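You operate a simulated robot arm through the tools that you are given. There is no shell and no other tool.

You are at the controls of a simulated robot arm. One attempt, no reset.

Task
Put things in order on the ledge at the gravity table. At the end: the silver tin from the ledge at the gravity table stands where the green carton (marked "CLIPS") stood; the silver dish stands where the silver tin stood; the clear jar (marked "MUNG") from the ledge at the gravity table stands where the silver dish stood; the green carton from the ledge at the gravity table stands on top of the black belt roll; whatever was shut is shut again. Leave all else as you found it, and nothing knocked over.

Only the result counts: the job must be done as asked and must still hold three seconds after the hand-in. Knocking over, shifting, dropping, spilling or breaking anything else fails it.

Robot
A 7-joint arm with a two-finger gripper, fixed in place. Base frame: the origin is on the floor under the middle of its stand, x ahead of it, y to its left, z up; the work surface is at about z = 780. Lengths are in mm, angles in degrees, forces in N, time in s.
With the tool pointing down near the work surface it reaches from about 340 to 720 mm from the base axis. Its first joint turns from -66.0 to 66.0 degrees. Payload 2.45 kg.
Tool frame: the origin (TCP) lies between the finger pads and is the grasp point; the fingertips stand 26 mm ahead of it; z points along the fingers, y is the line along which they close. The gripper opens to 96 mm; its body begins 69 mm behind the TCP.
Orientation is told as [roll, pitch, yaw] about the base's x, y, z axes, in that order, counted from this pose: with the fingers straight down and closing along the base's y, the tool's x points along the base's -x, its y along +y and its z along -z.

Tools
- The arm moves only by the tool arm_command. Its argument "targets" is a list of rows, each a list of 3 entries, a list of its own where there are three numbers: the shift along the base's x, y, z in mm, then the turn, a rotation vector about the base's x, y, z in degrees, then the opening, from 0 (shut) to 1 (fully open). In form: [[[x, y, z], [rx, ry, rz], jaw], ...]. A call has 1 to 20 rows; each row shifts and turns the commanded pose from where the row before left it. Rows are played at 5 a second. More than 50 mm and 8.6 degrees between two rows, or a gripper value outside its range, and nothing of the call is played. A pose out of reach is approached as far as the arm can. The call stops where the force on the tool passes 40 N (or 10 N more than at its start, if that is more) or the arm is blocked; 0.2 s more then pass. The fingers move at their own pace (about 50 mm/s each) and stop on an object; they squeeze with about 33 N. The grip force told is the motor's: it shows also when the fingers shut on nothing. Time passes only in rows, and 0.2 s behind the last, so rows that do not move let the fingers close. It gives the time, the measured TCP pose, the force on the tool (base axes), the opening and the grip force at its end, in the units of the frame above (readings bear some noise), with the torque about the TCP (base axes, N m) and any sound that the robot's microphone picked up.
- Cameras (640 x 400 px; columns grow to the right, rows downward): "scene" is fixed at [147.1, -404.5, 1422.8]; the picture's right is [0.81, -0.58, 0.00], its down [-0.42, -0.59, -0.69] and it looks along [0.40, 0.56, -0.73] (base axes); focal length 313 px, centre (320, 200). "wrist" rides on the gripper at [82, 3, -98] in the tool frame; the picture's right is [-0.04, 1.00, 0.00], its down [-0.73, -0.03, -0.68] and it looks along [-0.68, -0.03, 0.73] (tool axes); focal length 256 px, centre (320, 200). There is no depth. A picture from a camera that has moved, and an enlarged one, comes with that camera's place and axes in the base frame and with its lens. The place of the scene camera against the robot may be out by one fixed shift of up to 25 mm in any direction.
- get_image(camera): a new picture of that camera. It takes no simulated time.
- close_up(camera, box): a new picture of the part [left, top, right, bottom] of that camera's present view, enlarged. It takes no simulated time.
- sign_off(): hands the job in; it is judged then, once.

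Nothing tells you positions but the pictures and the camera data. Unless the task says otherwise, let go and move clear before handing in.

The tools are called after "Request:" by a JSON object that holds its "fn" and its "kwargs". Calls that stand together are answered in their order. arm_command: Moves the arm, as the interface text tells. Its arguments: {"type":"object","properties":{"targets":{"type":"array"}},"required":["targets"]} The other tools are called the same way: get_image (camera) takes a picture; close_up (camera, box) takes an enlarged picture of a part of a camera's view; sign_off () hands the job in.

At the start:

```text
t: 0.0
tool_pos: [379.8, -19.2, 1092.0]
ee_rot: [0.0, -0.1, 0.0]
ft_force: [0.6, -0.7, 0.1]
ft_torque: [-0.02, 0.01, 0.02]
finger_gap: 95.9
finger_force: 0.1
```

scene: 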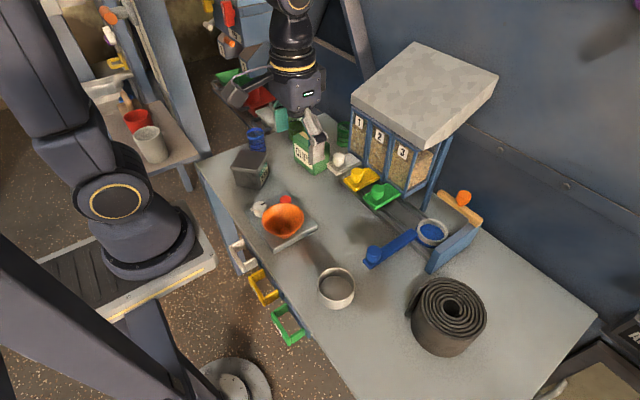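
wrist: 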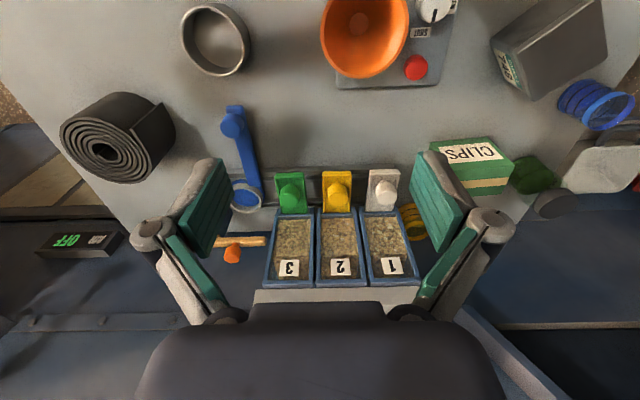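

I see a table with a green carton (CLIPS), a grey box/tin, an orange hopper on a scale, a silver dish, a blue lever, three bins with coloured gates, and a black belt roll. I'll take close looks before moving anything.

Request:
{"fn": "get_image", "kwargs": {"camera": "scene"}}

Request:
{"fn": "get_image", "kwargs": {"camera": "wrist"}}

Request:
{"fn": "close_up", "kwargs": {"camera": "scene", "box": [200, 60, 360, 160]}}

Request:
{"fn": "close_up", "kwargs": {"camera": "scene", "box": [220, 110, 380, 210]}}

Request:
{"fn": "close_up", "kwargs": {"camera": "scene", "box": [340, 100, 500, 200]}}

Request:
{"fn": "close_up", "kwargs": {"camera": "scene", "box": [200, 190, 360, 290]}}

Request:
{"fn": "close_up", "kwargs": {"camera": "scene", "box": [340, 170, 500, 270]}}

Request:
{"fn": "close_up", "kwargs": {"camera": "wrist", "box": [400, 60, 640, 210]}}

Request:
{"fn": "close_up", "kwargs": {"camera": "wrist", "box": [200, 130, 440, 280]}}

```text
taken
```

scene: 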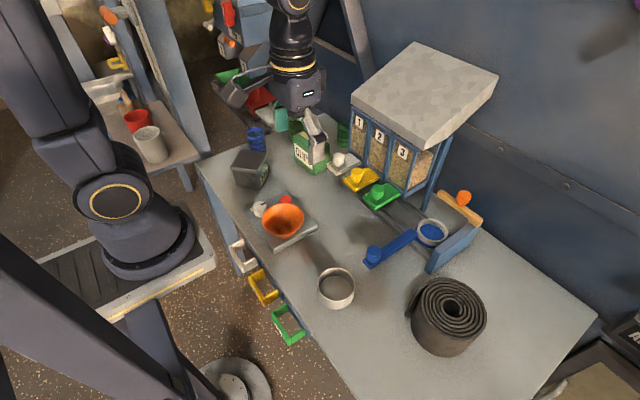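

```text
taken
camera wrist: at [299.4, -16.4, 1190.1], right [0.04, 1.0, 0.0], down [0.73, -0.03, 0.68], along [0.68, -0.03, -0.73], focal length 256 px, centre (320, 200)
```

wrist: 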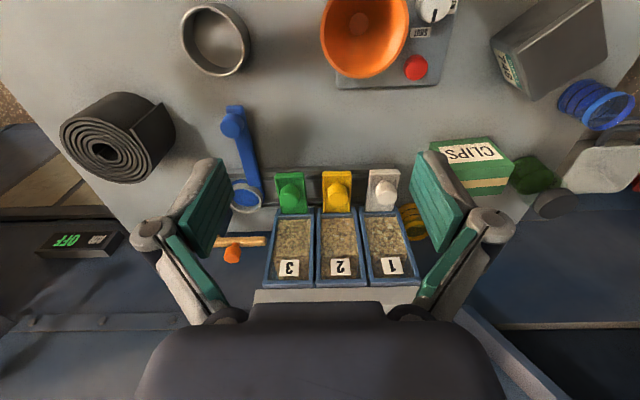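

```text
4.00 times, centred on (280, 110) of scene
camera zoom: at [147.1, -404.5, 1422.8], right [0.81, -0.58, 0.0], down [-0.42, -0.59, -0.69], along [0.4, 0.56, -0.73], focal length 1253 px, centre (480, 560)
```

zoom: 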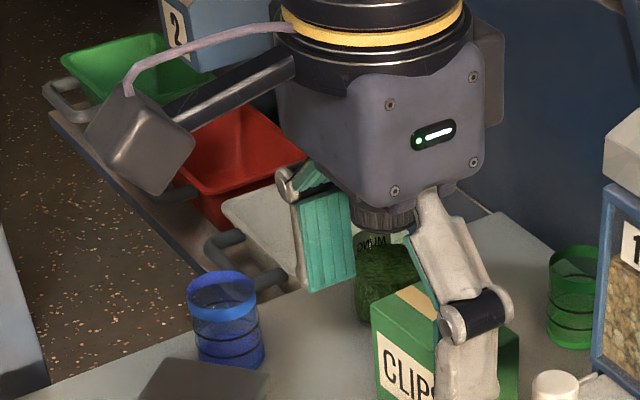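

```text
4.00 times, centred on (300, 160) of scene
camera zoom: at [147.1, -404.5, 1422.8], right [0.81, -0.58, 0.0], down [-0.42, -0.59, -0.69], along [0.4, 0.56, -0.73], focal length 1253 px, centre (400, 360)
```

zoom: 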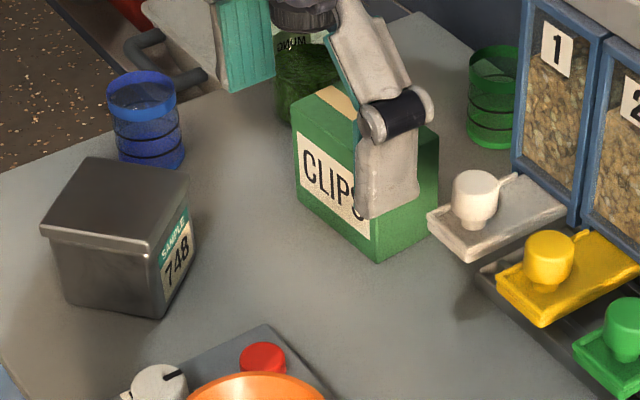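

```text
4.00 times, centred on (420, 150) of scene
camera zoom: at [147.1, -404.5, 1422.8], right [0.81, -0.58, 0.0], down [-0.42, -0.59, -0.69], along [0.4, 0.56, -0.73], focal length 1253 px, centre (-80, 400)
```

zoom: 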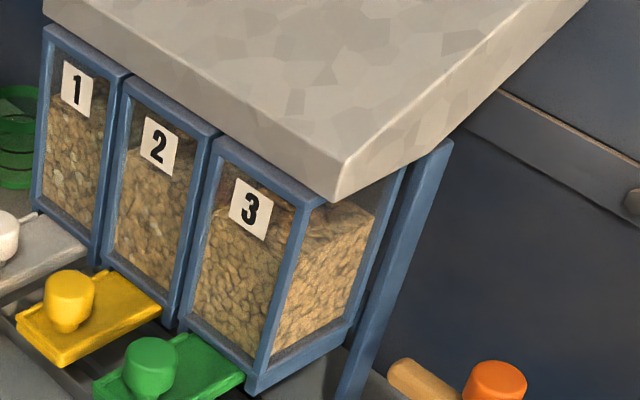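

```text
4.00 times, centred on (280, 240) of scene
camera zoom: at [147.1, -404.5, 1422.8], right [0.81, -0.58, 0.0], down [-0.42, -0.59, -0.69], along [0.4, 0.56, -0.73], focal length 1253 px, centre (480, 40)
```

zoom: 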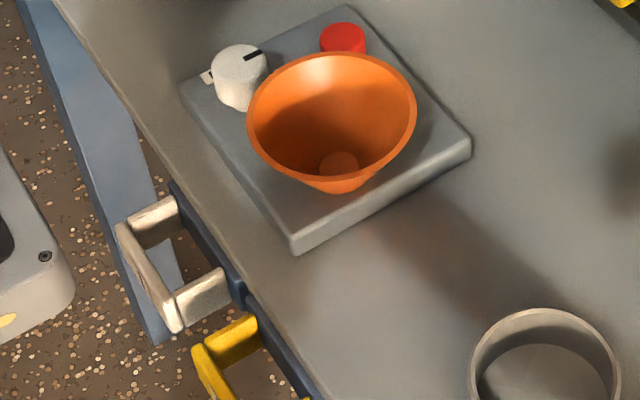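

```text
4.00 times, centred on (420, 220) of scene
camera zoom: at [147.1, -404.5, 1422.8], right [0.81, -0.58, 0.0], down [-0.42, -0.59, -0.69], along [0.4, 0.56, -0.73], focal length 1253 px, centre (-80, 120)
```

zoom: 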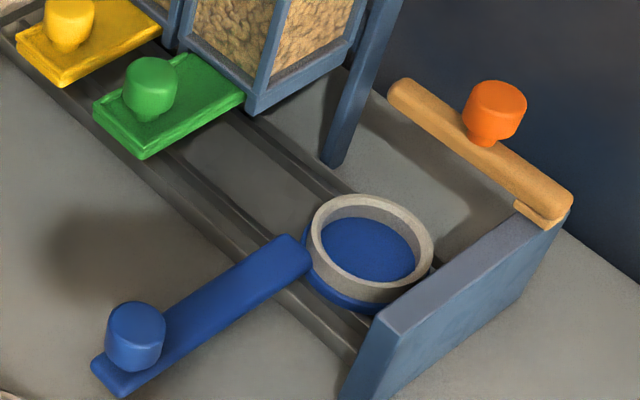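

```text
2.67 times, centred on (520, 135) of wrist
camera zoom: at [299.4, -16.4, 1190.1], right [0.04, 1.0, 0.0], down [0.73, -0.03, 0.68], along [0.68, -0.03, -0.73], focal length 683 px, centre (-213, 373)
```

zoom: 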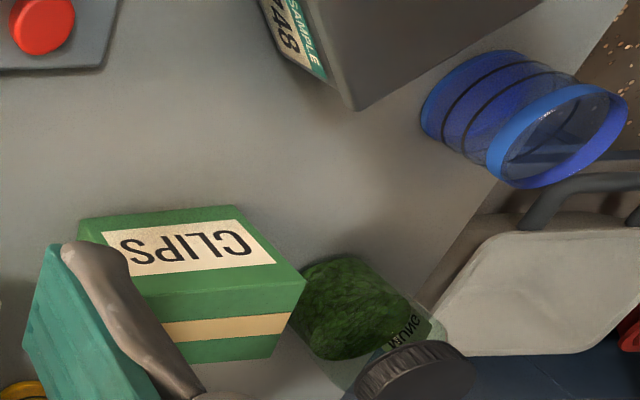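

```text
2.67 times, centred on (320, 205) of wrist
camera zoom: at [299.4, -16.4, 1190.1], right [0.04, 1.0, 0.0], down [0.73, -0.03, 0.68], along [0.68, -0.03, -0.73], focal length 683 px, centre (320, 187)
```

zoom: 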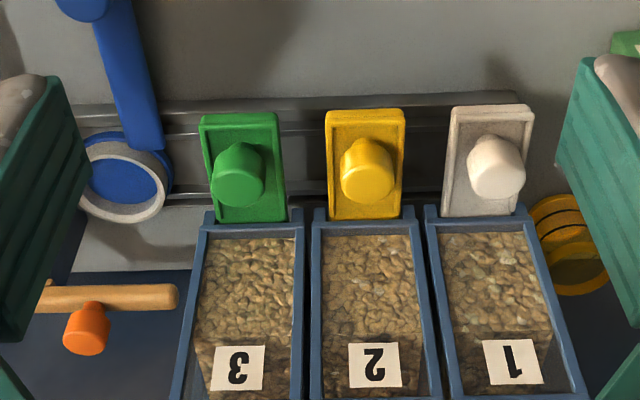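

The carton stands near (570, 223) with the MUNG jar behind it. The tin is the "SAMPLE 748" box on the left edge, the dish is near (364, −151), and the belt roll is near (490, −340). I'll move sideways at this height so the wrist camera can see the left group.

Request:
{"fn": "arm_command", "kwargs": {"targets": [[[0, 40, 0], [0, 0, 0], 1], [[0, 40, 0], [0, 0, 0], 1], [[0, 40, 0], [0, 0, 0], 1], [[0, 40, 0], [0, 0, 0], 1], [[0, 40, 0], [0, 0, 0], 1], [[0, 40, 0], [0, 0, 0], 1]]}}

Request:
{"fn": "get_image", "kwargs": {"camera": "wrist"}}

Request:
{"fn": "get_image", "kwargs": {"camera": "scene"}}

```text
t: 1.4
tool_pos: [381.5, 220.5, 1093.6]
ee_rot: [0.0, 0.1, 0.0]
ft_force: [-1.1, 1.0, 0.3]
ft_torque: [0.01, 0.01, 0.04]
finger_gap: 96.0
finger_force: 0.0
```

```text
taken
camera wrist: at [299.4, 223.4, 1191.3], right [0.04, 1.0, 0.0], down [0.73, -0.03, 0.68], along [0.68, -0.03, -0.73], focal length 256 px, centre (320, 200)
```

wrist: 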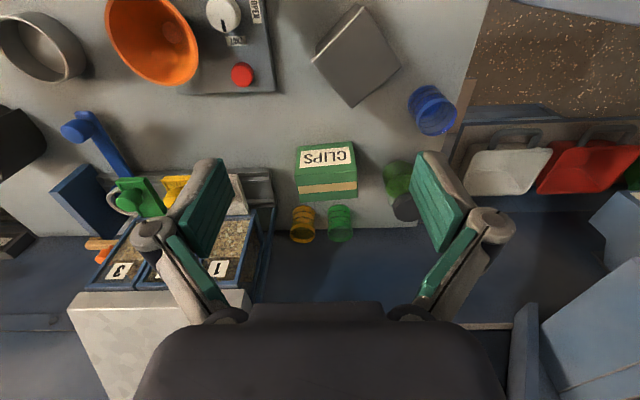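

```text
taken
```

scene: 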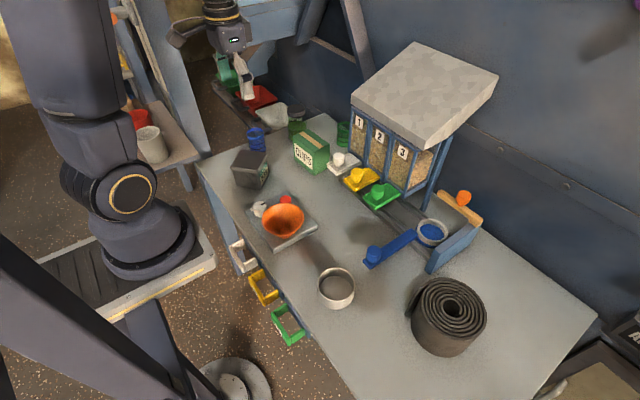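

The left group now lies below the camera: carton, jar, tin and three small rings/cups. I'll enlarge this view to measure them.

Request:
{"fn": "close_up", "kwargs": {"camera": "wrist", "box": [280, 120, 440, 220]}}

Request:
{"fn": "close_up", "kwargs": {"camera": "wrist", "box": [300, 0, 460, 100]}}

Request:
{"fn": "close_up", "kwargs": {"camera": "wrist", "box": [280, 160, 440, 260]}}

Request:
{"fn": "close_up", "kwargs": {"camera": "scene", "box": [225, 95, 385, 195]}}

Request:
{"fn": "close_up", "kwargs": {"camera": "scene", "box": [380, 260, 540, 360]}}

Request:
{"fn": "close_up", "kwargs": {"camera": "scene", "box": [280, 240, 440, 340]}}

```text
4.00 times, centred on (360, 170) of wrist
camera zoom: at [299.4, 223.4, 1191.3], right [0.04, 1.0, 0.0], down [0.73, -0.03, 0.68], along [0.68, -0.03, -0.73], focal length 1024 px, centre (160, 320)
```

zoom: 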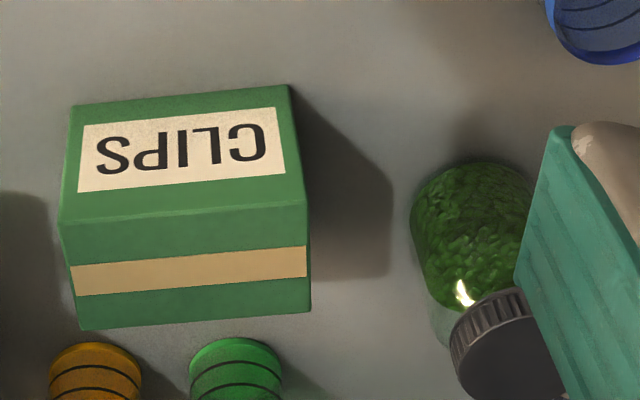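

```text
4.00 times, centred on (380, 50) of wrist
camera zoom: at [299.4, 223.4, 1191.3], right [0.04, 1.0, 0.0], down [0.73, -0.03, 0.68], along [0.68, -0.03, -0.73], focal length 1024 px, centre (80, 800)
```

zoom: 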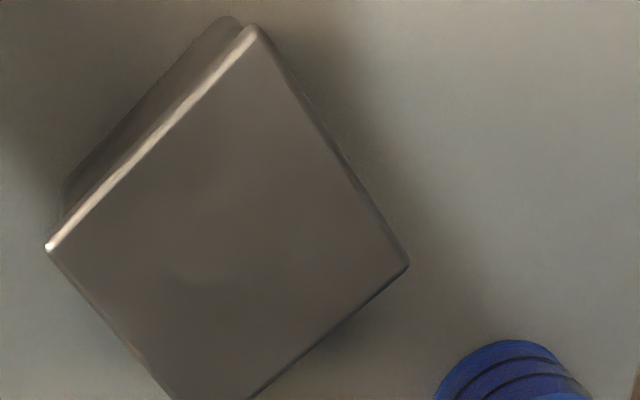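

```text
4.00 times, centred on (360, 210) of wrist
camera zoom: at [299.4, 223.4, 1191.3], right [0.04, 1.0, 0.0], down [0.73, -0.03, 0.68], along [0.68, -0.03, -0.73], focal length 1024 px, centre (160, 160)
```

zoom: 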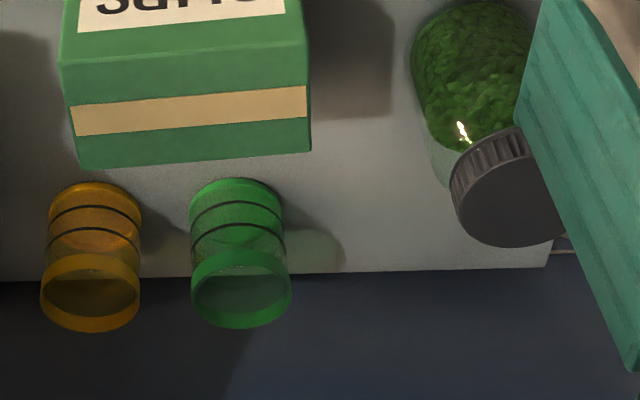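

```text
4.00 times, centred on (305, 145) of scene
camera zoom: at [147.0, -404.5, 1422.8], right [0.81, -0.58, 0.0], down [-0.42, -0.59, -0.69], along [0.4, 0.56, -0.73], focal length 1253 px, centre (380, 420)
```

zoom: 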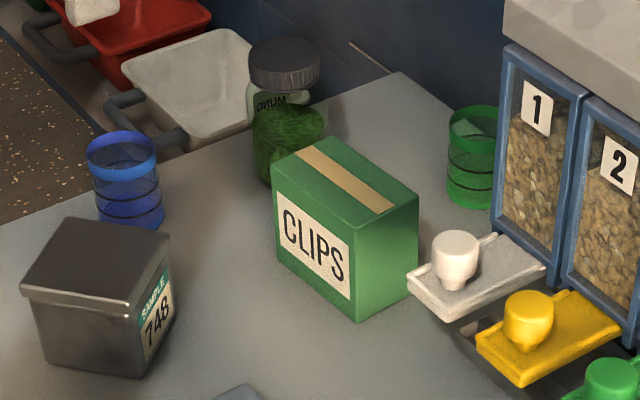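

```text
4.00 times, centred on (460, 310) of scene
camera zoom: at [147.0, -404.5, 1422.8], right [0.81, -0.58, 0.0], down [-0.42, -0.59, -0.69], along [0.4, 0.56, -0.73], focal length 1253 px, centre (-240, -240)
```

zoom: 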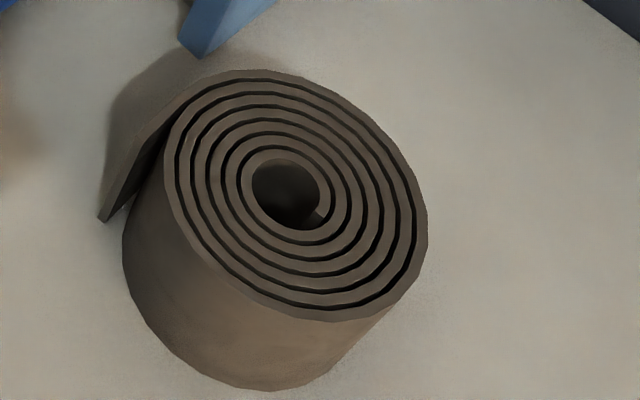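

```text
4.00 times, centred on (360, 290) of scene
camera zoom: at [147.0, -404.5, 1422.8], right [0.81, -0.58, 0.0], down [-0.42, -0.59, -0.69], along [0.4, 0.56, -0.73], focal length 1253 px, centre (160, -160)
```

zoom: 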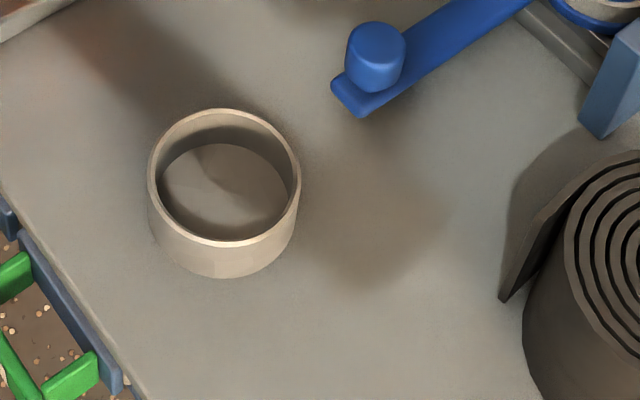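

The carton measures about 99×57×89 mm, centred near (571, 224) and turned about +4°. The jar is near (617, 362), and the tin is near (390, 263), turned about 41°. I'll turn the gripper so it closes across the carton's short side, and stop above it.

Request:
{"fn": "arm_command", "kwargs": {"targets": [[[15.8, 0.3, 0], [0, 0, -7.2], 1], [[15.8, 0.3, 0], [0, 0, -7.2], 1], [[15.8, 0.3, 0], [0, 0, -7.2], 1], [[15.8, 0.3, 0], [0, 0, -7.2], 1], [[15.8, 0.3, 0], [0, 0, -7.2], 1], [[15.8, 0.3, 0], [0, 0, -7.2], 1], [[15.8, 0.3, -15], [0, 0, -7.2], 1], [[15.8, 0.3, -15], [0, 0, -7.2], 1], [[15.8, 0.3, -15], [0, 0, -7.2], 1], [[15.8, 0.3, -15], [0, 0, -7.2], 1], [[15.8, 0.3, -15], [0, 0, -7.2], 1], [[15.8, 0.3, -15], [0, 0, -6.8], 1], [[0, 0, 0], [0, 0, 0], 1]]}}

Request:
{"fn": "get_image", "kwargs": {"camera": "wrist"}}

Request:
{"fn": "get_image", "kwargs": {"camera": "scene"}}

```text
t: 4.2
tool_pos: [572.4, 225.4, 1002.1]
ee_rot: [0.1, 0.0, -86.0]
ft_force: [1.1, 0.9, -0.2]
ft_torque: [0.0, 0.02, 0.03]
finger_gap: 96.1
finger_force: 0.1
```

```text
taken
camera wrist: at [569.5, 306.9, 1099.7], right [1.0, 0.03, 0.0], down [0.02, -0.73, 0.68], along [0.02, -0.68, -0.73], focal length 256 px, centre (320, 200)
```

wrist: 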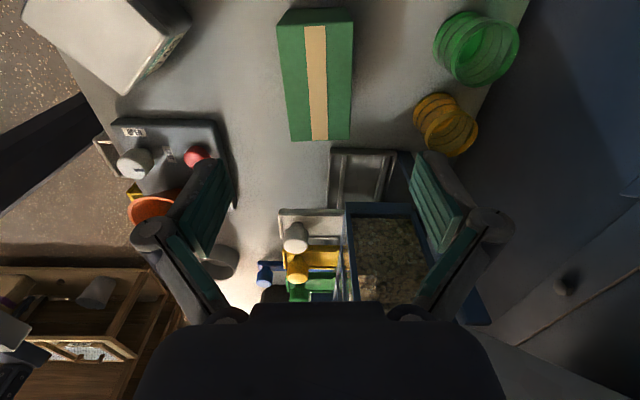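

```text
taken
```

scene: 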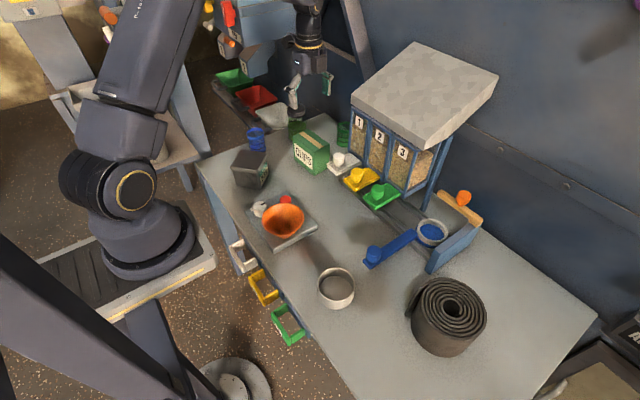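

The gripper is well aligned over the carton, with top edges at x≈543–603 and y≈174–276. I'll go down around it and close.

Request:
{"fn": "arm_command", "kwargs": {"targets": [[[-1.5, -0.5, -30], [0, 0, 0], 1], [[0, 0, -30], [0, 0, 0], 1], [[0, 0, -30], [0, 0, 0], 1], [[0, 0, -25], [0, 0, 0], 1], [[0, 0, -20], [0, 0, 0], 1], [[0, 0, -20], [0, 0, 0], 1], [[0, 0, -18], [0, 0, 0], 1], [[0, 0, 0], [0, 0, 0], 1]]}}

Request:
{"fn": "get_image", "kwargs": {"camera": "scene"}}

Request:
{"fn": "get_image", "kwargs": {"camera": "wrist"}}

```text
t: 6.0
tool_pos: [569.9, 223.6, 828.7]
ee_rot: [0.1, 0.0, -86.0]
ft_force: [0.2, -0.1, 0.0]
ft_torque: [0.02, 0.01, -0.01]
finger_gap: 95.9
finger_force: 0.1
```

```text
taken
```

scene: 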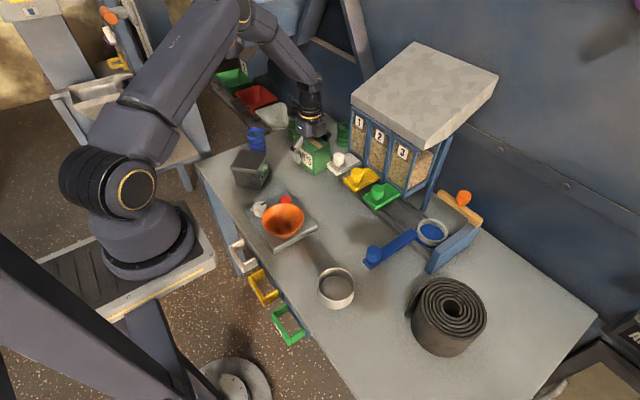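

```text
taken
camera wrist: at [567.2, 305.0, 925.9], right [1.0, 0.03, 0.0], down [0.02, -0.73, 0.68], along [0.02, -0.68, -0.73], focal length 256 px, centre (320, 200)
```

wrist: 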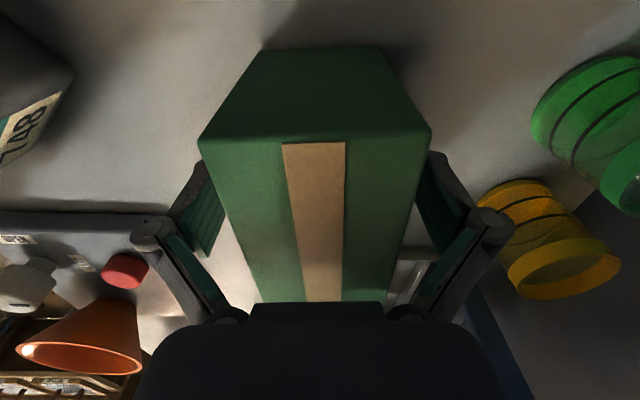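

The fingers stand on both sides of the carton with clear space. I'll close and check the grip.

Request:
{"fn": "arm_command", "kwargs": {"targets": [[[0, 0, 0], [0, 0, 0], 0.6], [[0, 0, 0], [0, 0, 0], 0.5], [[0, 0, 0], [0, 0, 0], 0.4], [[0, 0, 0], [0, 0, 0], 0.3], [[0, 0, 0], [0, 0, 0], 0.3]]}}

Request:
{"fn": "get_image", "kwargs": {"camera": "wrist"}}

```text
t: 7.2
tool_pos: [568.8, 224.1, 829.3]
ee_rot: [0.2, 0.0, -86.0]
ft_force: [1.5, 0.3, 2.3]
ft_torque: [-0.02, -0.03, 0.08]
finger_gap: 59.5
finger_force: 32.8
```

```text
taken
camera wrist: at [567.2, 305.0, 926.4], right [1.0, 0.03, 0.0], down [0.02, -0.73, 0.68], along [0.02, -0.68, -0.73], focal length 256 px, centre (320, 200)
```

wrist: 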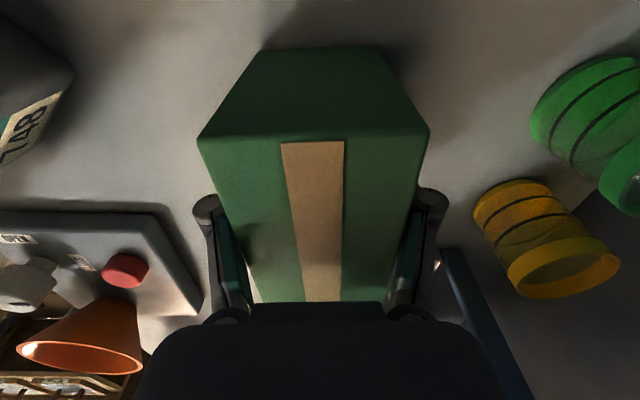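

The carton is held (gap 59.5 mm, 33 N). I'll lift it straight up and then back it away from the bins.

Request:
{"fn": "arm_command", "kwargs": {"targets": [[[0, 0, 8], [0, 0, 0], 0.3], [[0, 0, 15], [0, 0, 0], 0.3], [[0, 0, 25], [0, 0, 0], 0.3], [[0, 0, 30], [0, 0, 0], 0.3], [[0, 0, 30], [0, 0, 0], 0.3], [[0, 0, 30], [0, 0, 0], 0.3], [[0, 0, 30], [0, 0, 0], 0.3], [[-10, 0, 30], [0, 0, 0], 0.3], [[-20, -10, 10], [0, 0, 0], 0.3], [[-30, -20, 0], [0, 0, 0], 0.3], [[-30, -20, 0], [0, 0, 0], 0.3], [[-30, -20, 0], [0, 0, 0], 0.3], [[-20, -20, 0], [0, 0, 0], 0.3], [[0, -10, 0], [0, 0, 0], 0.3]]}}

Request:
{"fn": "get_image", "kwargs": {"camera": "scene"}}

Request:
{"fn": "get_image", "kwargs": {"camera": "wrist"}}

```text
t: 10.2
tool_pos: [429.1, 122.6, 1036.8]
ee_rot: [0.0, 0.0, -86.0]
ft_force: [0.0, 0.1, -2.9]
ft_torque: [0.0, -0.02, 0.0]
finger_gap: 59.6
finger_force: 33.1
```

```text
taken
```

scene: 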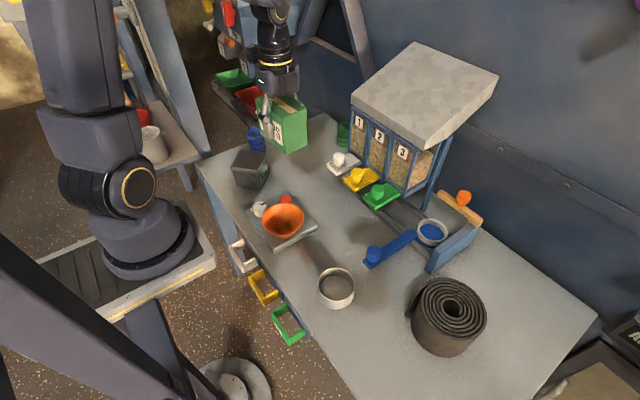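

```text
taken
camera wrist: at [427.5, 204.5, 1134.6], right [1.0, 0.03, 0.0], down [0.02, -0.73, 0.68], along [0.02, -0.68, -0.73], focal length 256 px, centre (320, 200)
```

wrist: 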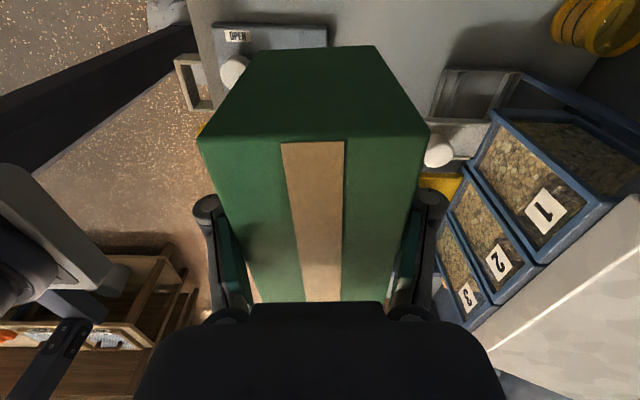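

The carton weighs about 0.3 kg and is held firmly. I'll carry it across at this height and turn the hand, so the belt roll shows beside the carton in the wrist camera.

Request:
{"fn": "arm_command", "kwargs": {"targets": [[[-5, -25, 0], [0, 0, 7.3], 0.3], [[-5, -25, 0], [0, 0, 7.3], 0.3], [[-5, -25, 0], [0, 0, 7.3], 0.3], [[-5, -25, 0], [0, 0, 7.3], 0.3], [[-5, -25, 0], [0, 0, 7.3], 0.3], [[-5, -25, 0], [0, 0, 7.3], 0.3], [[-5, -25, 0], [0, 0, 7.3], 0.3], [[-5, -25, 0], [0, 0, 7.3], 0.3], [[-5, -25, 0], [0, 0, 7.6], 0.3], [[0, -10, 0], [0, 0, 0], 0.3], [[0, 0, 0], [0, 0, 0], 0.3]]}}

Request:
{"fn": "get_image", "kwargs": {"camera": "wrist"}}

Request:
{"fn": "get_image", "kwargs": {"camera": "scene"}}

```text
t: 12.6
tool_pos: [383.1, -111.8, 1038.0]
ee_rot: [0.0, -0.1, -20.1]
ft_force: [0.6, -1.0, -3.0]
ft_torque: [0.0, -0.02, 0.02]
finger_gap: 59.5
finger_force: 33.3
```

```text
taken
camera wrist: at [307.3, -80.2, 1135.1], right [0.38, 0.93, 0.0], down [0.68, -0.28, 0.68], along [0.63, -0.26, -0.73], focal length 256 px, centre (320, 200)
```

wrist: 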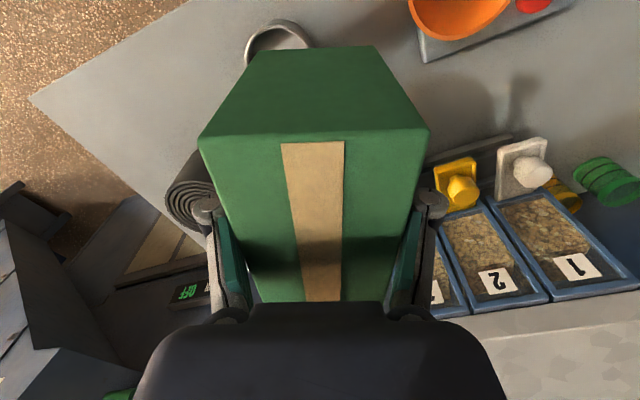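

```text
taken
```

scene: 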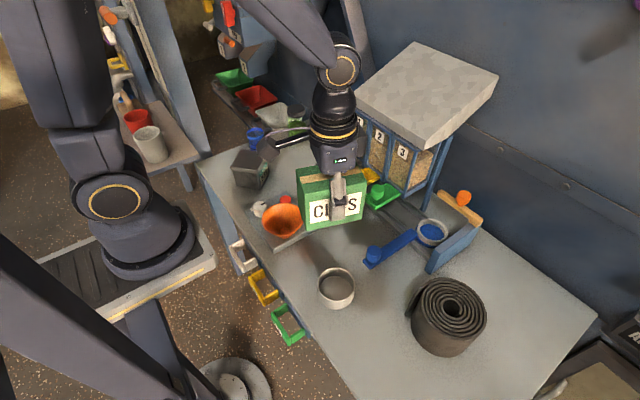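

The carton still hides most of the roll. I'll turn the hand about 32° more so the roll shows to the left of it.

Request:
{"fn": "arm_command", "kwargs": {"targets": [[[0, 0, 0], [0, 0, 8], 0.3], [[0, 0, 0], [0, 0, 8], 0.3], [[0, 0, 0], [0, 0, 8], 0.3], [[0, 0, 0], [0, 0, 8], 0.3], [[0, 0, 0], [0, 0, 0], 0.3]]}}

Request:
{"fn": "get_image", "kwargs": {"camera": "wrist"}}

Request:
{"fn": "close_up", "kwargs": {"camera": "wrist", "box": [50, 60, 210, 160]}}

Request:
{"fn": "close_up", "kwargs": {"camera": "scene", "box": [380, 260, 540, 360]}}

```text
t: 13.8
tool_pos: [383.8, -110.0, 1037.7]
ee_rot: [0.1, 0.1, 12.0]
ft_force: [0.6, -0.1, -2.7]
ft_torque: [-0.01, -0.01, 0.0]
finger_gap: 59.2
finger_force: 33.3
```

```text
taken
camera wrist: at [303.4, -125.3, 1135.3], right [-0.17, 0.99, 0.0], down [0.72, 0.13, 0.68], along [0.67, 0.12, -0.73], focal length 256 px, centre (320, 200)
```

wrist: 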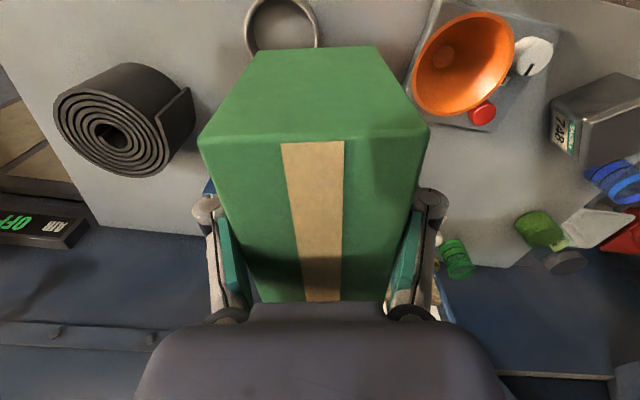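

```text
4.00 times, centred on (130, 110) of wrist
camera zoom: at [303.4, -125.3, 1135.3], right [-0.17, 0.99, 0.0], down [0.72, 0.13, 0.68], along [0.67, 0.12, -0.73], focal length 1024 px, centre (1080, 560)
```

zoom: 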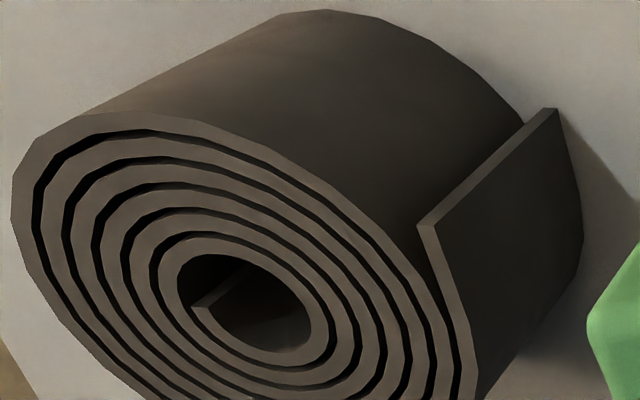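

```text
4.00 times, centred on (460, 310) of scene
camera zoom: at [147.1, -404.5, 1422.8], right [0.81, -0.58, 0.0], down [-0.42, -0.59, -0.69], along [0.4, 0.56, -0.73], focal length 1253 px, centre (-240, -240)
```

zoom: 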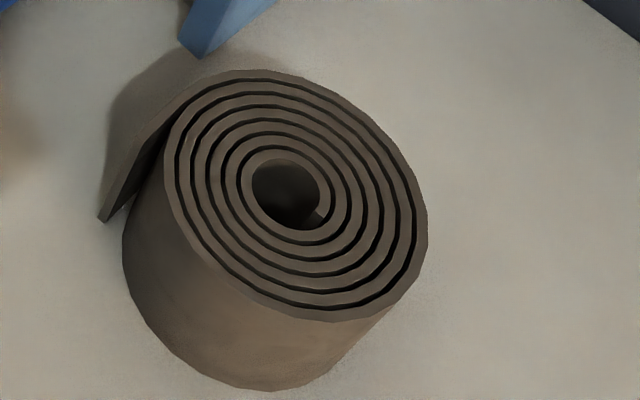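

The roll now shows clearly to the left of the carton. I'll take a second view from higher up to pin down its centre and top height.

Request:
{"fn": "arm_command", "kwargs": {"targets": [[[0, 0, 30], [0, 0, 0], 0.3], [[0, 0, 30], [0, 0, 0], 0.3], [[0, 0, 30], [0, 0, 0], 0.3], [[0, 0, 30], [0, 0, 0], 0.3], [[0, 0, 0], [0, 0, 0], 0.3]]}}

Request:
{"fn": "get_image", "kwargs": {"camera": "wrist"}}

Request:
{"fn": "close_up", "kwargs": {"camera": "wrist", "box": [80, 30, 240, 130]}}

```text
t: 15.0
tool_pos: [381.2, -110.7, 1157.4]
ee_rot: [0.0, 0.0, 12.0]
ft_force: [-0.4, 0.8, -2.9]
ft_torque: [0.01, 0.05, 0.01]
finger_gap: 59.5
finger_force: 33.2
```

```text
taken
camera wrist: at [301.5, -125.7, 1255.4], right [-0.17, 0.99, 0.0], down [0.72, 0.12, 0.68], along [0.67, 0.11, -0.73], focal length 256 px, centre (320, 200)
```

wrist: 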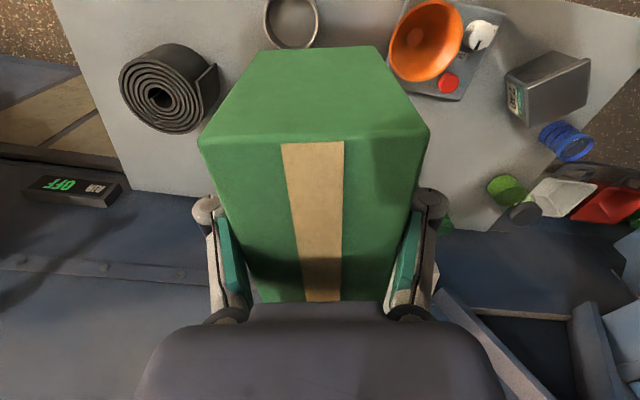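

```text
4.00 times, centred on (160, 80) of wrist
camera zoom: at [301.5, -125.7, 1255.4], right [-0.17, 0.99, 0.0], down [0.72, 0.12, 0.68], along [0.67, 0.11, -0.73], focal length 1024 px, centre (960, 680)
```

zoom: 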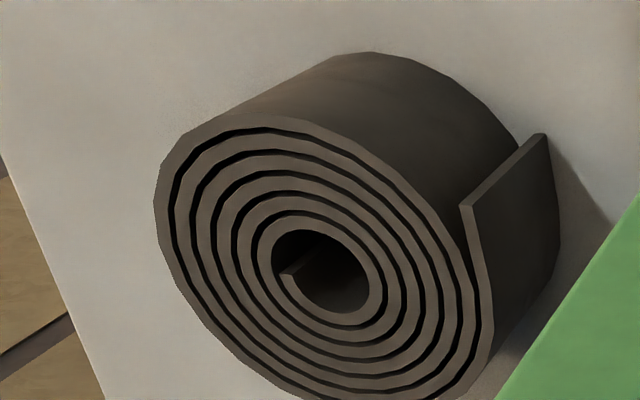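

From two heights the roll's top comes out near z≈870, centred about (488, −338), with a diameter near 125 mm. That is wide enough for the carton's footprint. I'll bring the carton above it and check before lowering.

Request:
{"fn": "arm_command", "kwargs": {"targets": [[[13.4, -28.5, -10], [0, 0, -5.2], 0.3], [[13.4, -28.5, -10], [0, 0, -5.2], 0.3], [[13.4, -28.5, -20], [0, 0, -5.2], 0.3], [[13.4, -28.5, -20], [0, 0, -5.2], 0.3], [[13.4, -28.5, -25], [0, 0, -5.2], 0.3], [[13.4, -28.5, -25], [0, 0, -5.2], 0.3], [[13.4, -28.5, -25], [0, 0, -5.4], 0.3], [[13, -28.5, -25], [0, 0, -5.4], 0.3], [[0, 0, 0], [0, 0, 0], 0.3]]}}

Request:
{"fn": "get_image", "kwargs": {"camera": "wrist"}}

Request:
{"fn": "get_image", "kwargs": {"camera": "scene"}}

Request:
{"fn": "close_up", "kwargs": {"camera": "scene", "box": [380, 220, 540, 320]}}

```text
t: 17.0
tool_pos: [491.0, -340.0, 999.3]
ee_rot: [0.0, 0.0, -30.1]
ft_force: [-0.3, 0.7, -2.0]
ft_torque: [-0.02, 0.01, -0.02]
finger_gap: 59.5
finger_force: 32.5
```

```text
taken
camera wrist: at [422.6, -296.6, 1096.3], right [0.54, 0.84, 0.0], down [0.62, -0.39, 0.68], along [0.57, -0.36, -0.73], focal length 256 px, centre (320, 200)
```

wrist: 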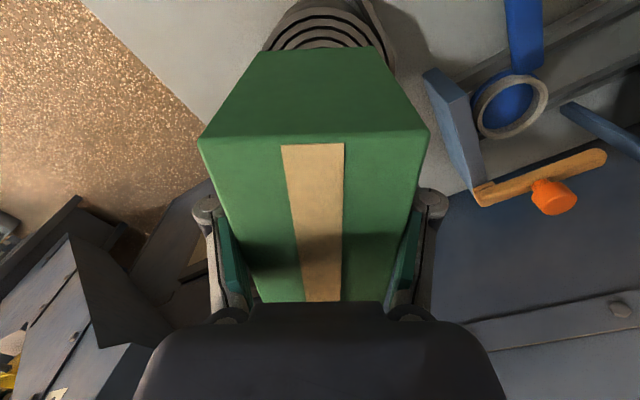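

```text
taken
```

scene: 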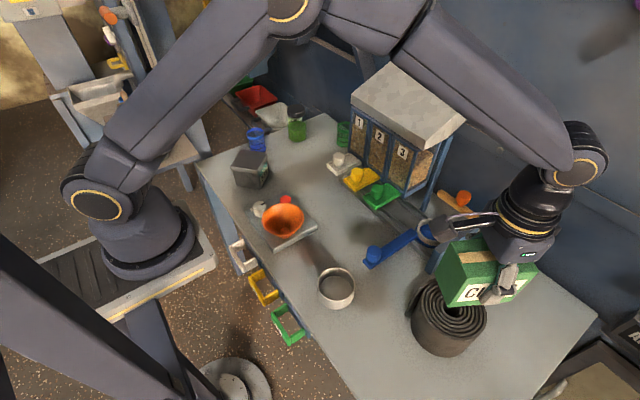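

```text
4.00 times, centred on (460, 270) of scene
camera zoom: at [147.1, -404.5, 1422.8], right [0.81, -0.58, 0.0], down [-0.42, -0.59, -0.69], along [0.4, 0.56, -0.73], focal length 1253 px, centre (-240, -80)
```

zoom: 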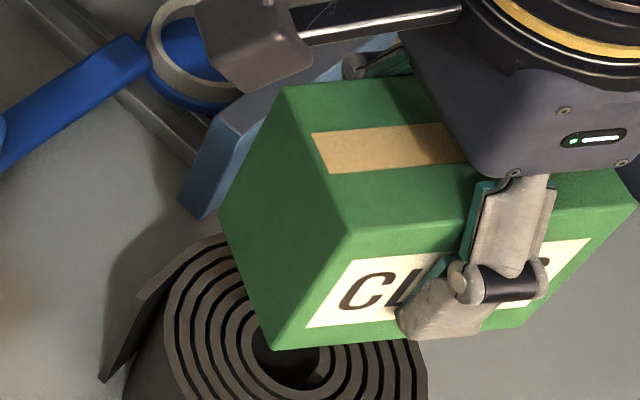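

The carton hangs over the roll, and both cameras agree to within about 3 mm. I'll lower it, going slowly near the expected contact at TCP z≈917.

Request:
{"fn": "arm_command", "kwargs": {"targets": [[[-1.5, 1.5, -20], [0, 0, 0], 0.3], [[0, 0, -20], [0, 0, 0], 0.3], [[0, 0, -20], [0, 0, 0], 0.3], [[0, 0, -6], [0, 0, 0], 0.3], [[0, 0, -5], [0, 0, 0], 0.3], [[0, 0, 0], [0, 0, 0], 0.3]]}}

Request:
{"fn": "close_up", "kwargs": {"camera": "scene", "box": [380, 240, 540, 340]}}

Request:
{"fn": "get_image", "kwargs": {"camera": "wrist"}}

```text
t: 18.4
tool_pos: [489.6, -337.8, 926.5]
ee_rot: [0.0, 0.0, -30.0]
ft_force: [-0.7, 0.9, -1.7]
ft_torque: [0.01, 0.04, -0.01]
finger_gap: 59.5
finger_force: 33.1
```

```text
4.00 times, centred on (460, 290) of scene
camera zoom: at [147.1, -404.5, 1422.8], right [0.81, -0.58, 0.0], down [-0.42, -0.59, -0.69], along [0.4, 0.56, -0.73], focal length 1253 px, centre (-240, -160)
```

zoom: 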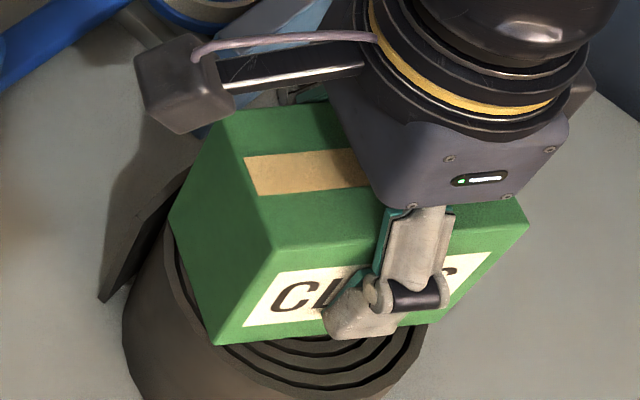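

```text
taken
camera wrist: at [420.6, -294.6, 1023.6], right [0.53, 0.85, 0.0], down [0.62, -0.39, 0.68], along [0.57, -0.36, -0.73], focal length 256 px, centre (320, 200)
```

wrist: 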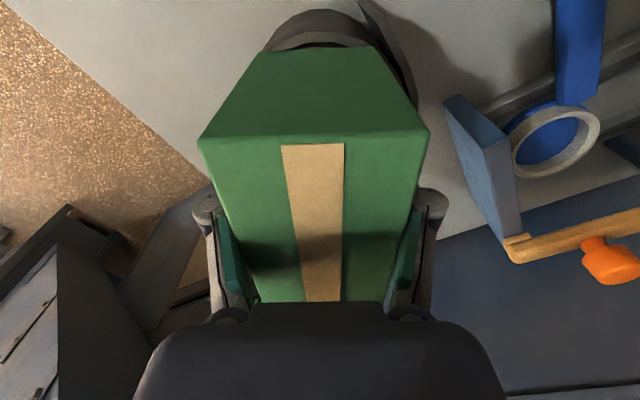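

The carton bottom sits a few millimetres above the roll and is centred within a few millimetres. I'll lower it in small steps until it touches.

Request:
{"fn": "arm_command", "kwargs": {"targets": [[[0, 0, -2.5], [0, 0, 0], 0.3], [[0, 0, -2.5], [0, 0, 0], 0.3], [[0, 0, 0], [0, 0, 0], 0.3]]}}

```text
t: 19.2
tool_pos: [489.8, -337.9, 920.2]
ee_rot: [0.0, -0.1, -30.0]
ft_force: [0.9, -0.4, -2.8]
ft_torque: [-0.02, 0.02, 0.01]
finger_gap: 59.9
finger_force: 33.2
```

No contact yet, so I'll keep going in small steps.

Request:
{"fn": "arm_command", "kwargs": {"targets": [[[0, 0, -1.5], [0, 0, 0], 0.3], [[0, 0, -1.5], [0, 0, 0], 0.3], [[0, 0, 0], [0, 0, 0], 0.3]]}}

```text
t: 20.0
tool_pos: [488.7, -337.4, 918.8]
ee_rot: [0.0, 0.0, -30.0]
ft_force: [0.6, -0.2, 0.1]
ft_torque: [0.14, 0.07, -0.02]
finger_gap: 59.4
finger_force: 32.5
```

The force on the tool rose from −2.8 to about 0, so the carton is touching. I'll go one small step further to seat it.

Request:
{"fn": "arm_command", "kwargs": {"targets": [[[0, 0, -1], [0, 0, 0], 0.3], [[0, 0, 0], [0, 0, 0], 0.3]]}}

Request:
{"fn": "close_up", "kwargs": {"camera": "scene", "box": [380, 250, 540, 350]}}

```text
t: 20.6
tool_pos: [488.8, -338.9, 918.5]
ee_rot: [0.0, -0.1, -30.1]
ft_force: [-1.1, 1.3, 10.0]
ft_torque: [0.38, 0.43, 0.03]
finger_gap: 59.5
finger_force: 33.1
```

```text
4.00 times, centred on (460, 300) of scene
camera zoom: at [146.9, -404.4, 1422.9], right [0.81, -0.58, 0.0], down [-0.42, -0.59, -0.69], along [0.4, 0.56, -0.73], focal length 1253 px, centre (-240, -200)
```

zoom: 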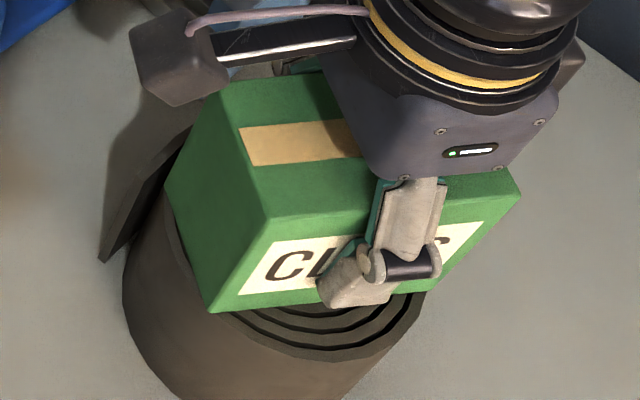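

The carton is in contact with the roll at about 10 N. I'll ease up slightly, open, and check that it stands before withdrawing.

Request:
{"fn": "arm_command", "kwargs": {"targets": [[[0, 0, 0.8], [0, 0, 0], 0.3], [[0, 0, 0], [0, 0, 0], 0.66], [[0, 0, 0], [0, 0, 0], 0.75], [[0, 0, 0], [0, 0, 0], 0.9], [[0, 0, 0], [0, 0, 0], 1], [[0, 0, 0], [0, 0, 0], 1]]}}

Request:
{"fn": "close_up", "kwargs": {"camera": "scene", "box": [380, 250, 540, 350]}}

Request:
{"fn": "get_image", "kwargs": {"camera": "wrist"}}

```text
t: 22.0
tool_pos: [489.5, -336.9, 918.8]
ee_rot: [0.0, 0.0, -30.0]
ft_force: [0.1, 0.0, -0.5]
ft_torque: [-0.04, -0.04, 0.0]
finger_gap: 95.9
finger_force: 0.0
```

```text
4.00 times, centred on (460, 300) of scene
camera zoom: at [147.1, -404.5, 1422.8], right [0.81, -0.58, 0.0], down [-0.42, -0.59, -0.69], along [0.4, 0.56, -0.73], focal length 1253 px, centre (-240, -200)
```

zoom: 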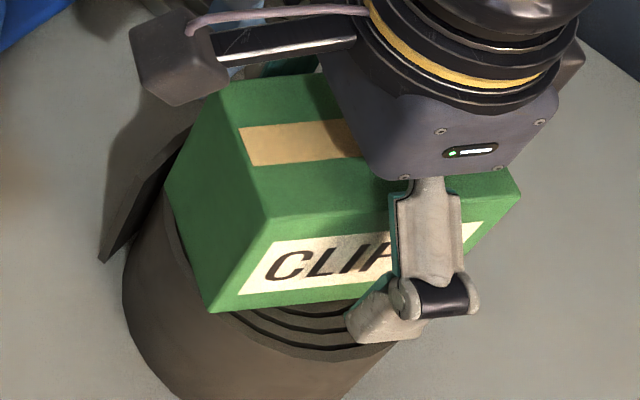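

```text
taken
camera wrist: at [420.0, -294.8, 1016.4], right [0.53, 0.85, 0.0], down [0.62, -0.39, 0.68], along [0.57, -0.36, -0.73], focal length 256 px, centre (320, 200)
```

wrist: 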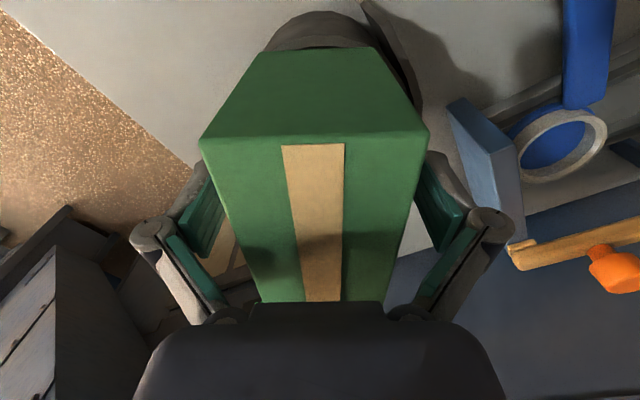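

The carton stands on the roll by itself. I'll lift straight up out of it and check.

Request:
{"fn": "arm_command", "kwargs": {"targets": [[[0, 0, 10], [0, 0, 0], 1], [[0, 0, 20], [0, 0, 0], 1], [[0, 0, 30], [0, 0, 0], 1], [[0, 0, 30], [0, 0, 0], 1], [[0, 0, 35], [0, 0, 0], 1], [[-20, 20, 5], [0, 0, 0], 1], [[-20, 40, 0], [0, 0, 7], 1], [[-20, 40, 0], [0, 0, 7], 1], [[-20, 40, 0], [0, 0, 7], 1], [[-10, 40, 0], [0, 0, 7], 1]]}}

Request:
{"fn": "get_image", "kwargs": {"camera": "scene"}}

Request:
{"fn": "close_up", "kwargs": {"camera": "scene", "box": [380, 230, 540, 330]}}

Request:
{"fn": "get_image", "kwargs": {"camera": "wrist"}}

```text
t: 24.2
tool_pos: [402.0, -156.9, 1049.1]
ee_rot: [0.1, 0.0, -1.8]
ft_force: [0.3, 0.3, 0.6]
ft_torque: [0.0, -0.04, 0.01]
finger_gap: 96.1
finger_force: 0.1
```

```text
taken
```

scene: 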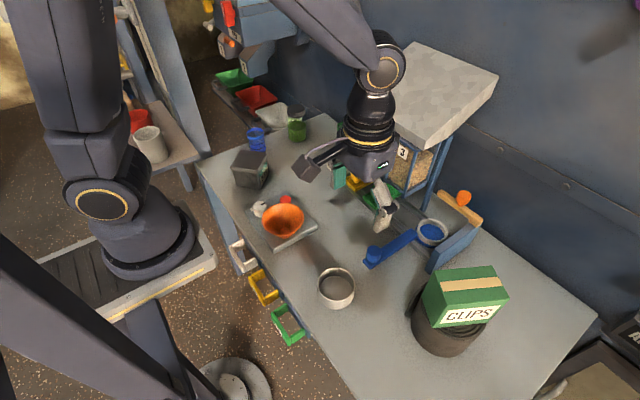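

```text
4.00 times, centred on (460, 280) of scene
camera zoom: at [147.0, -404.5, 1422.8], right [0.81, -0.58, 0.0], down [-0.42, -0.59, -0.69], along [0.4, 0.56, -0.73], focal length 1253 px, centre (-240, -120)
```

zoom: 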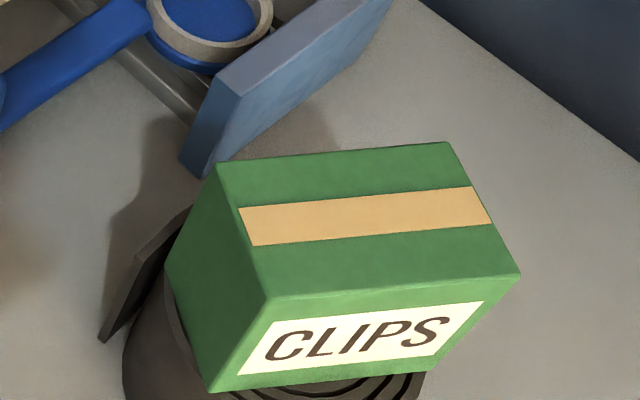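

```text
taken
camera wrist: at [320.6, -152.2, 1145.6], right [0.07, 1.0, 0.0], down [0.73, -0.05, 0.68], along [0.68, -0.05, -0.73], focal length 256 px, centre (320, 200)
```

wrist: 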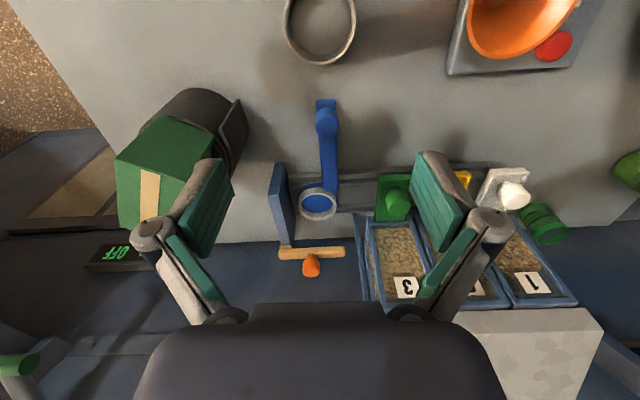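

The carton stands squarely on the roll. Next is the tin: I'll move above it and turn the hand to match its roughly 41° orientation.

Request:
{"fn": "arm_command", "kwargs": {"targets": [[[-1.1, 38, 0], [0, 0, 3.94], 1], [[-1.1, 38, 0], [0, 0, 3.94], 1], [[-1.1, 38, 0], [0, 0, 3.94], 1], [[-1.1, 38, 0], [0, 0, 3.94], 1], [[-1.1, 38, 0], [0, 0, 3.94], 1], [[-1.1, 38, 0], [0, 0, 3.94], 1], [[-1.1, 38, 0], [0, 0, 3.94], 1], [[-1.1, 38, 0], [0, 0, 3.94], 1], [[-1.1, 38, 0], [0, 0, 3.94], 1], [[-1.1, 38, 0], [0, 0, 3.94], 1], [[-1.1, 38, 0], [0, 0, 3.94], 1], [[0, 0, 0], [0, 0, 0], 1]]}}

Request:
{"fn": "get_image", "kwargs": {"camera": "wrist"}}

Request:
{"fn": "get_image", "kwargs": {"camera": "scene"}}

Request:
{"fn": "close_up", "kwargs": {"camera": "scene", "box": [200, 110, 360, 210]}}

```text
t: 26.8
tool_pos: [386.7, 260.6, 1048.2]
ee_rot: [-0.1, -0.1, 41.5]
ft_force: [-0.5, 0.7, -0.8]
ft_torque: [0.0, 0.0, 0.01]
finger_gap: 96.0
finger_force: 0.0
```

```text
taken
camera wrist: at [323.9, 209.4, 1147.2], right [-0.63, 0.78, 0.0], down [0.57, 0.46, 0.68], along [0.53, 0.43, -0.73], focal length 256 px, centre (320, 200)
```

wrist: 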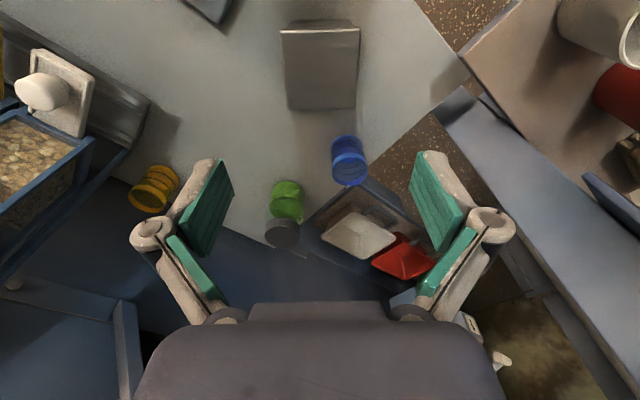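

```text
taken
```

scene: 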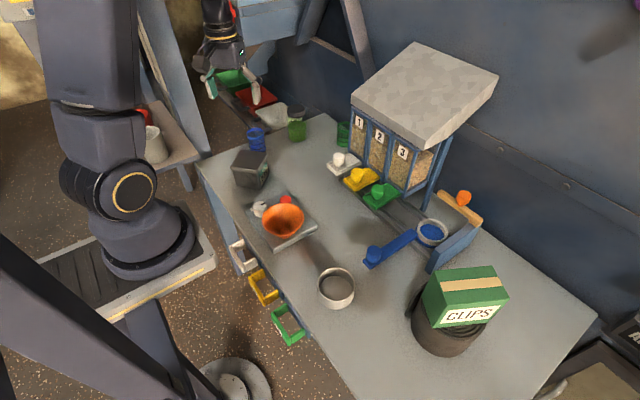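

```text
4.00 times, centred on (280, 160) of scene
camera zoom: at [147.1, -404.4, 1422.8], right [0.81, -0.58, 0.0], down [-0.42, -0.59, -0.69], along [0.4, 0.56, -0.73], focal length 1253 px, centre (480, 360)
```

zoom: 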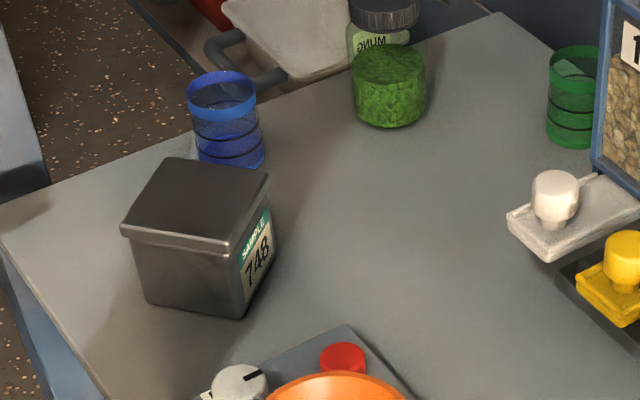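

The tin now looks nearly square-on below the gripper. I'll enlarge it to measure its position and turn.

Request:
{"fn": "close_up", "kwargs": {"camera": "wrist", "box": [240, 10, 400, 110]}}

Request:
{"fn": "close_up", "kwargs": {"camera": "wrist", "box": [200, 120, 360, 260]}}

```text
4.00 times, centred on (320, 60) of wrist
camera zoom: at [323.9, 209.4, 1147.2], right [-0.63, 0.78, 0.0], down [0.57, 0.46, 0.68], along [0.53, 0.43, -0.73], focal length 1024 px, centre (320, 760)
```

zoom: 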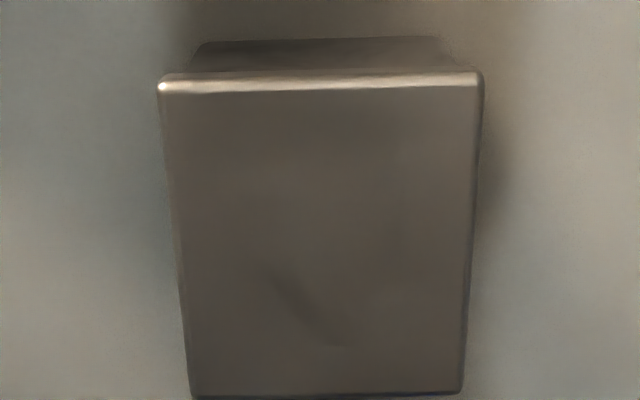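

```text
2.86 times, centred on (280, 190) of wrist
camera zoom: at [323.9, 209.4, 1147.2], right [-0.63, 0.78, 0.0], down [0.57, 0.46, 0.68], along [0.53, 0.43, -0.73], focal length 731 px, centre (434, 229)
```

zoom: 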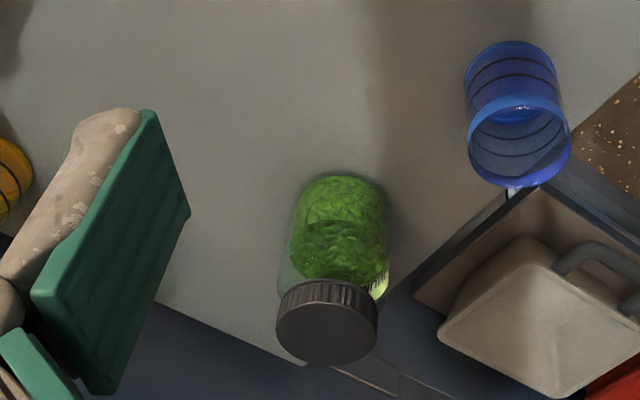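

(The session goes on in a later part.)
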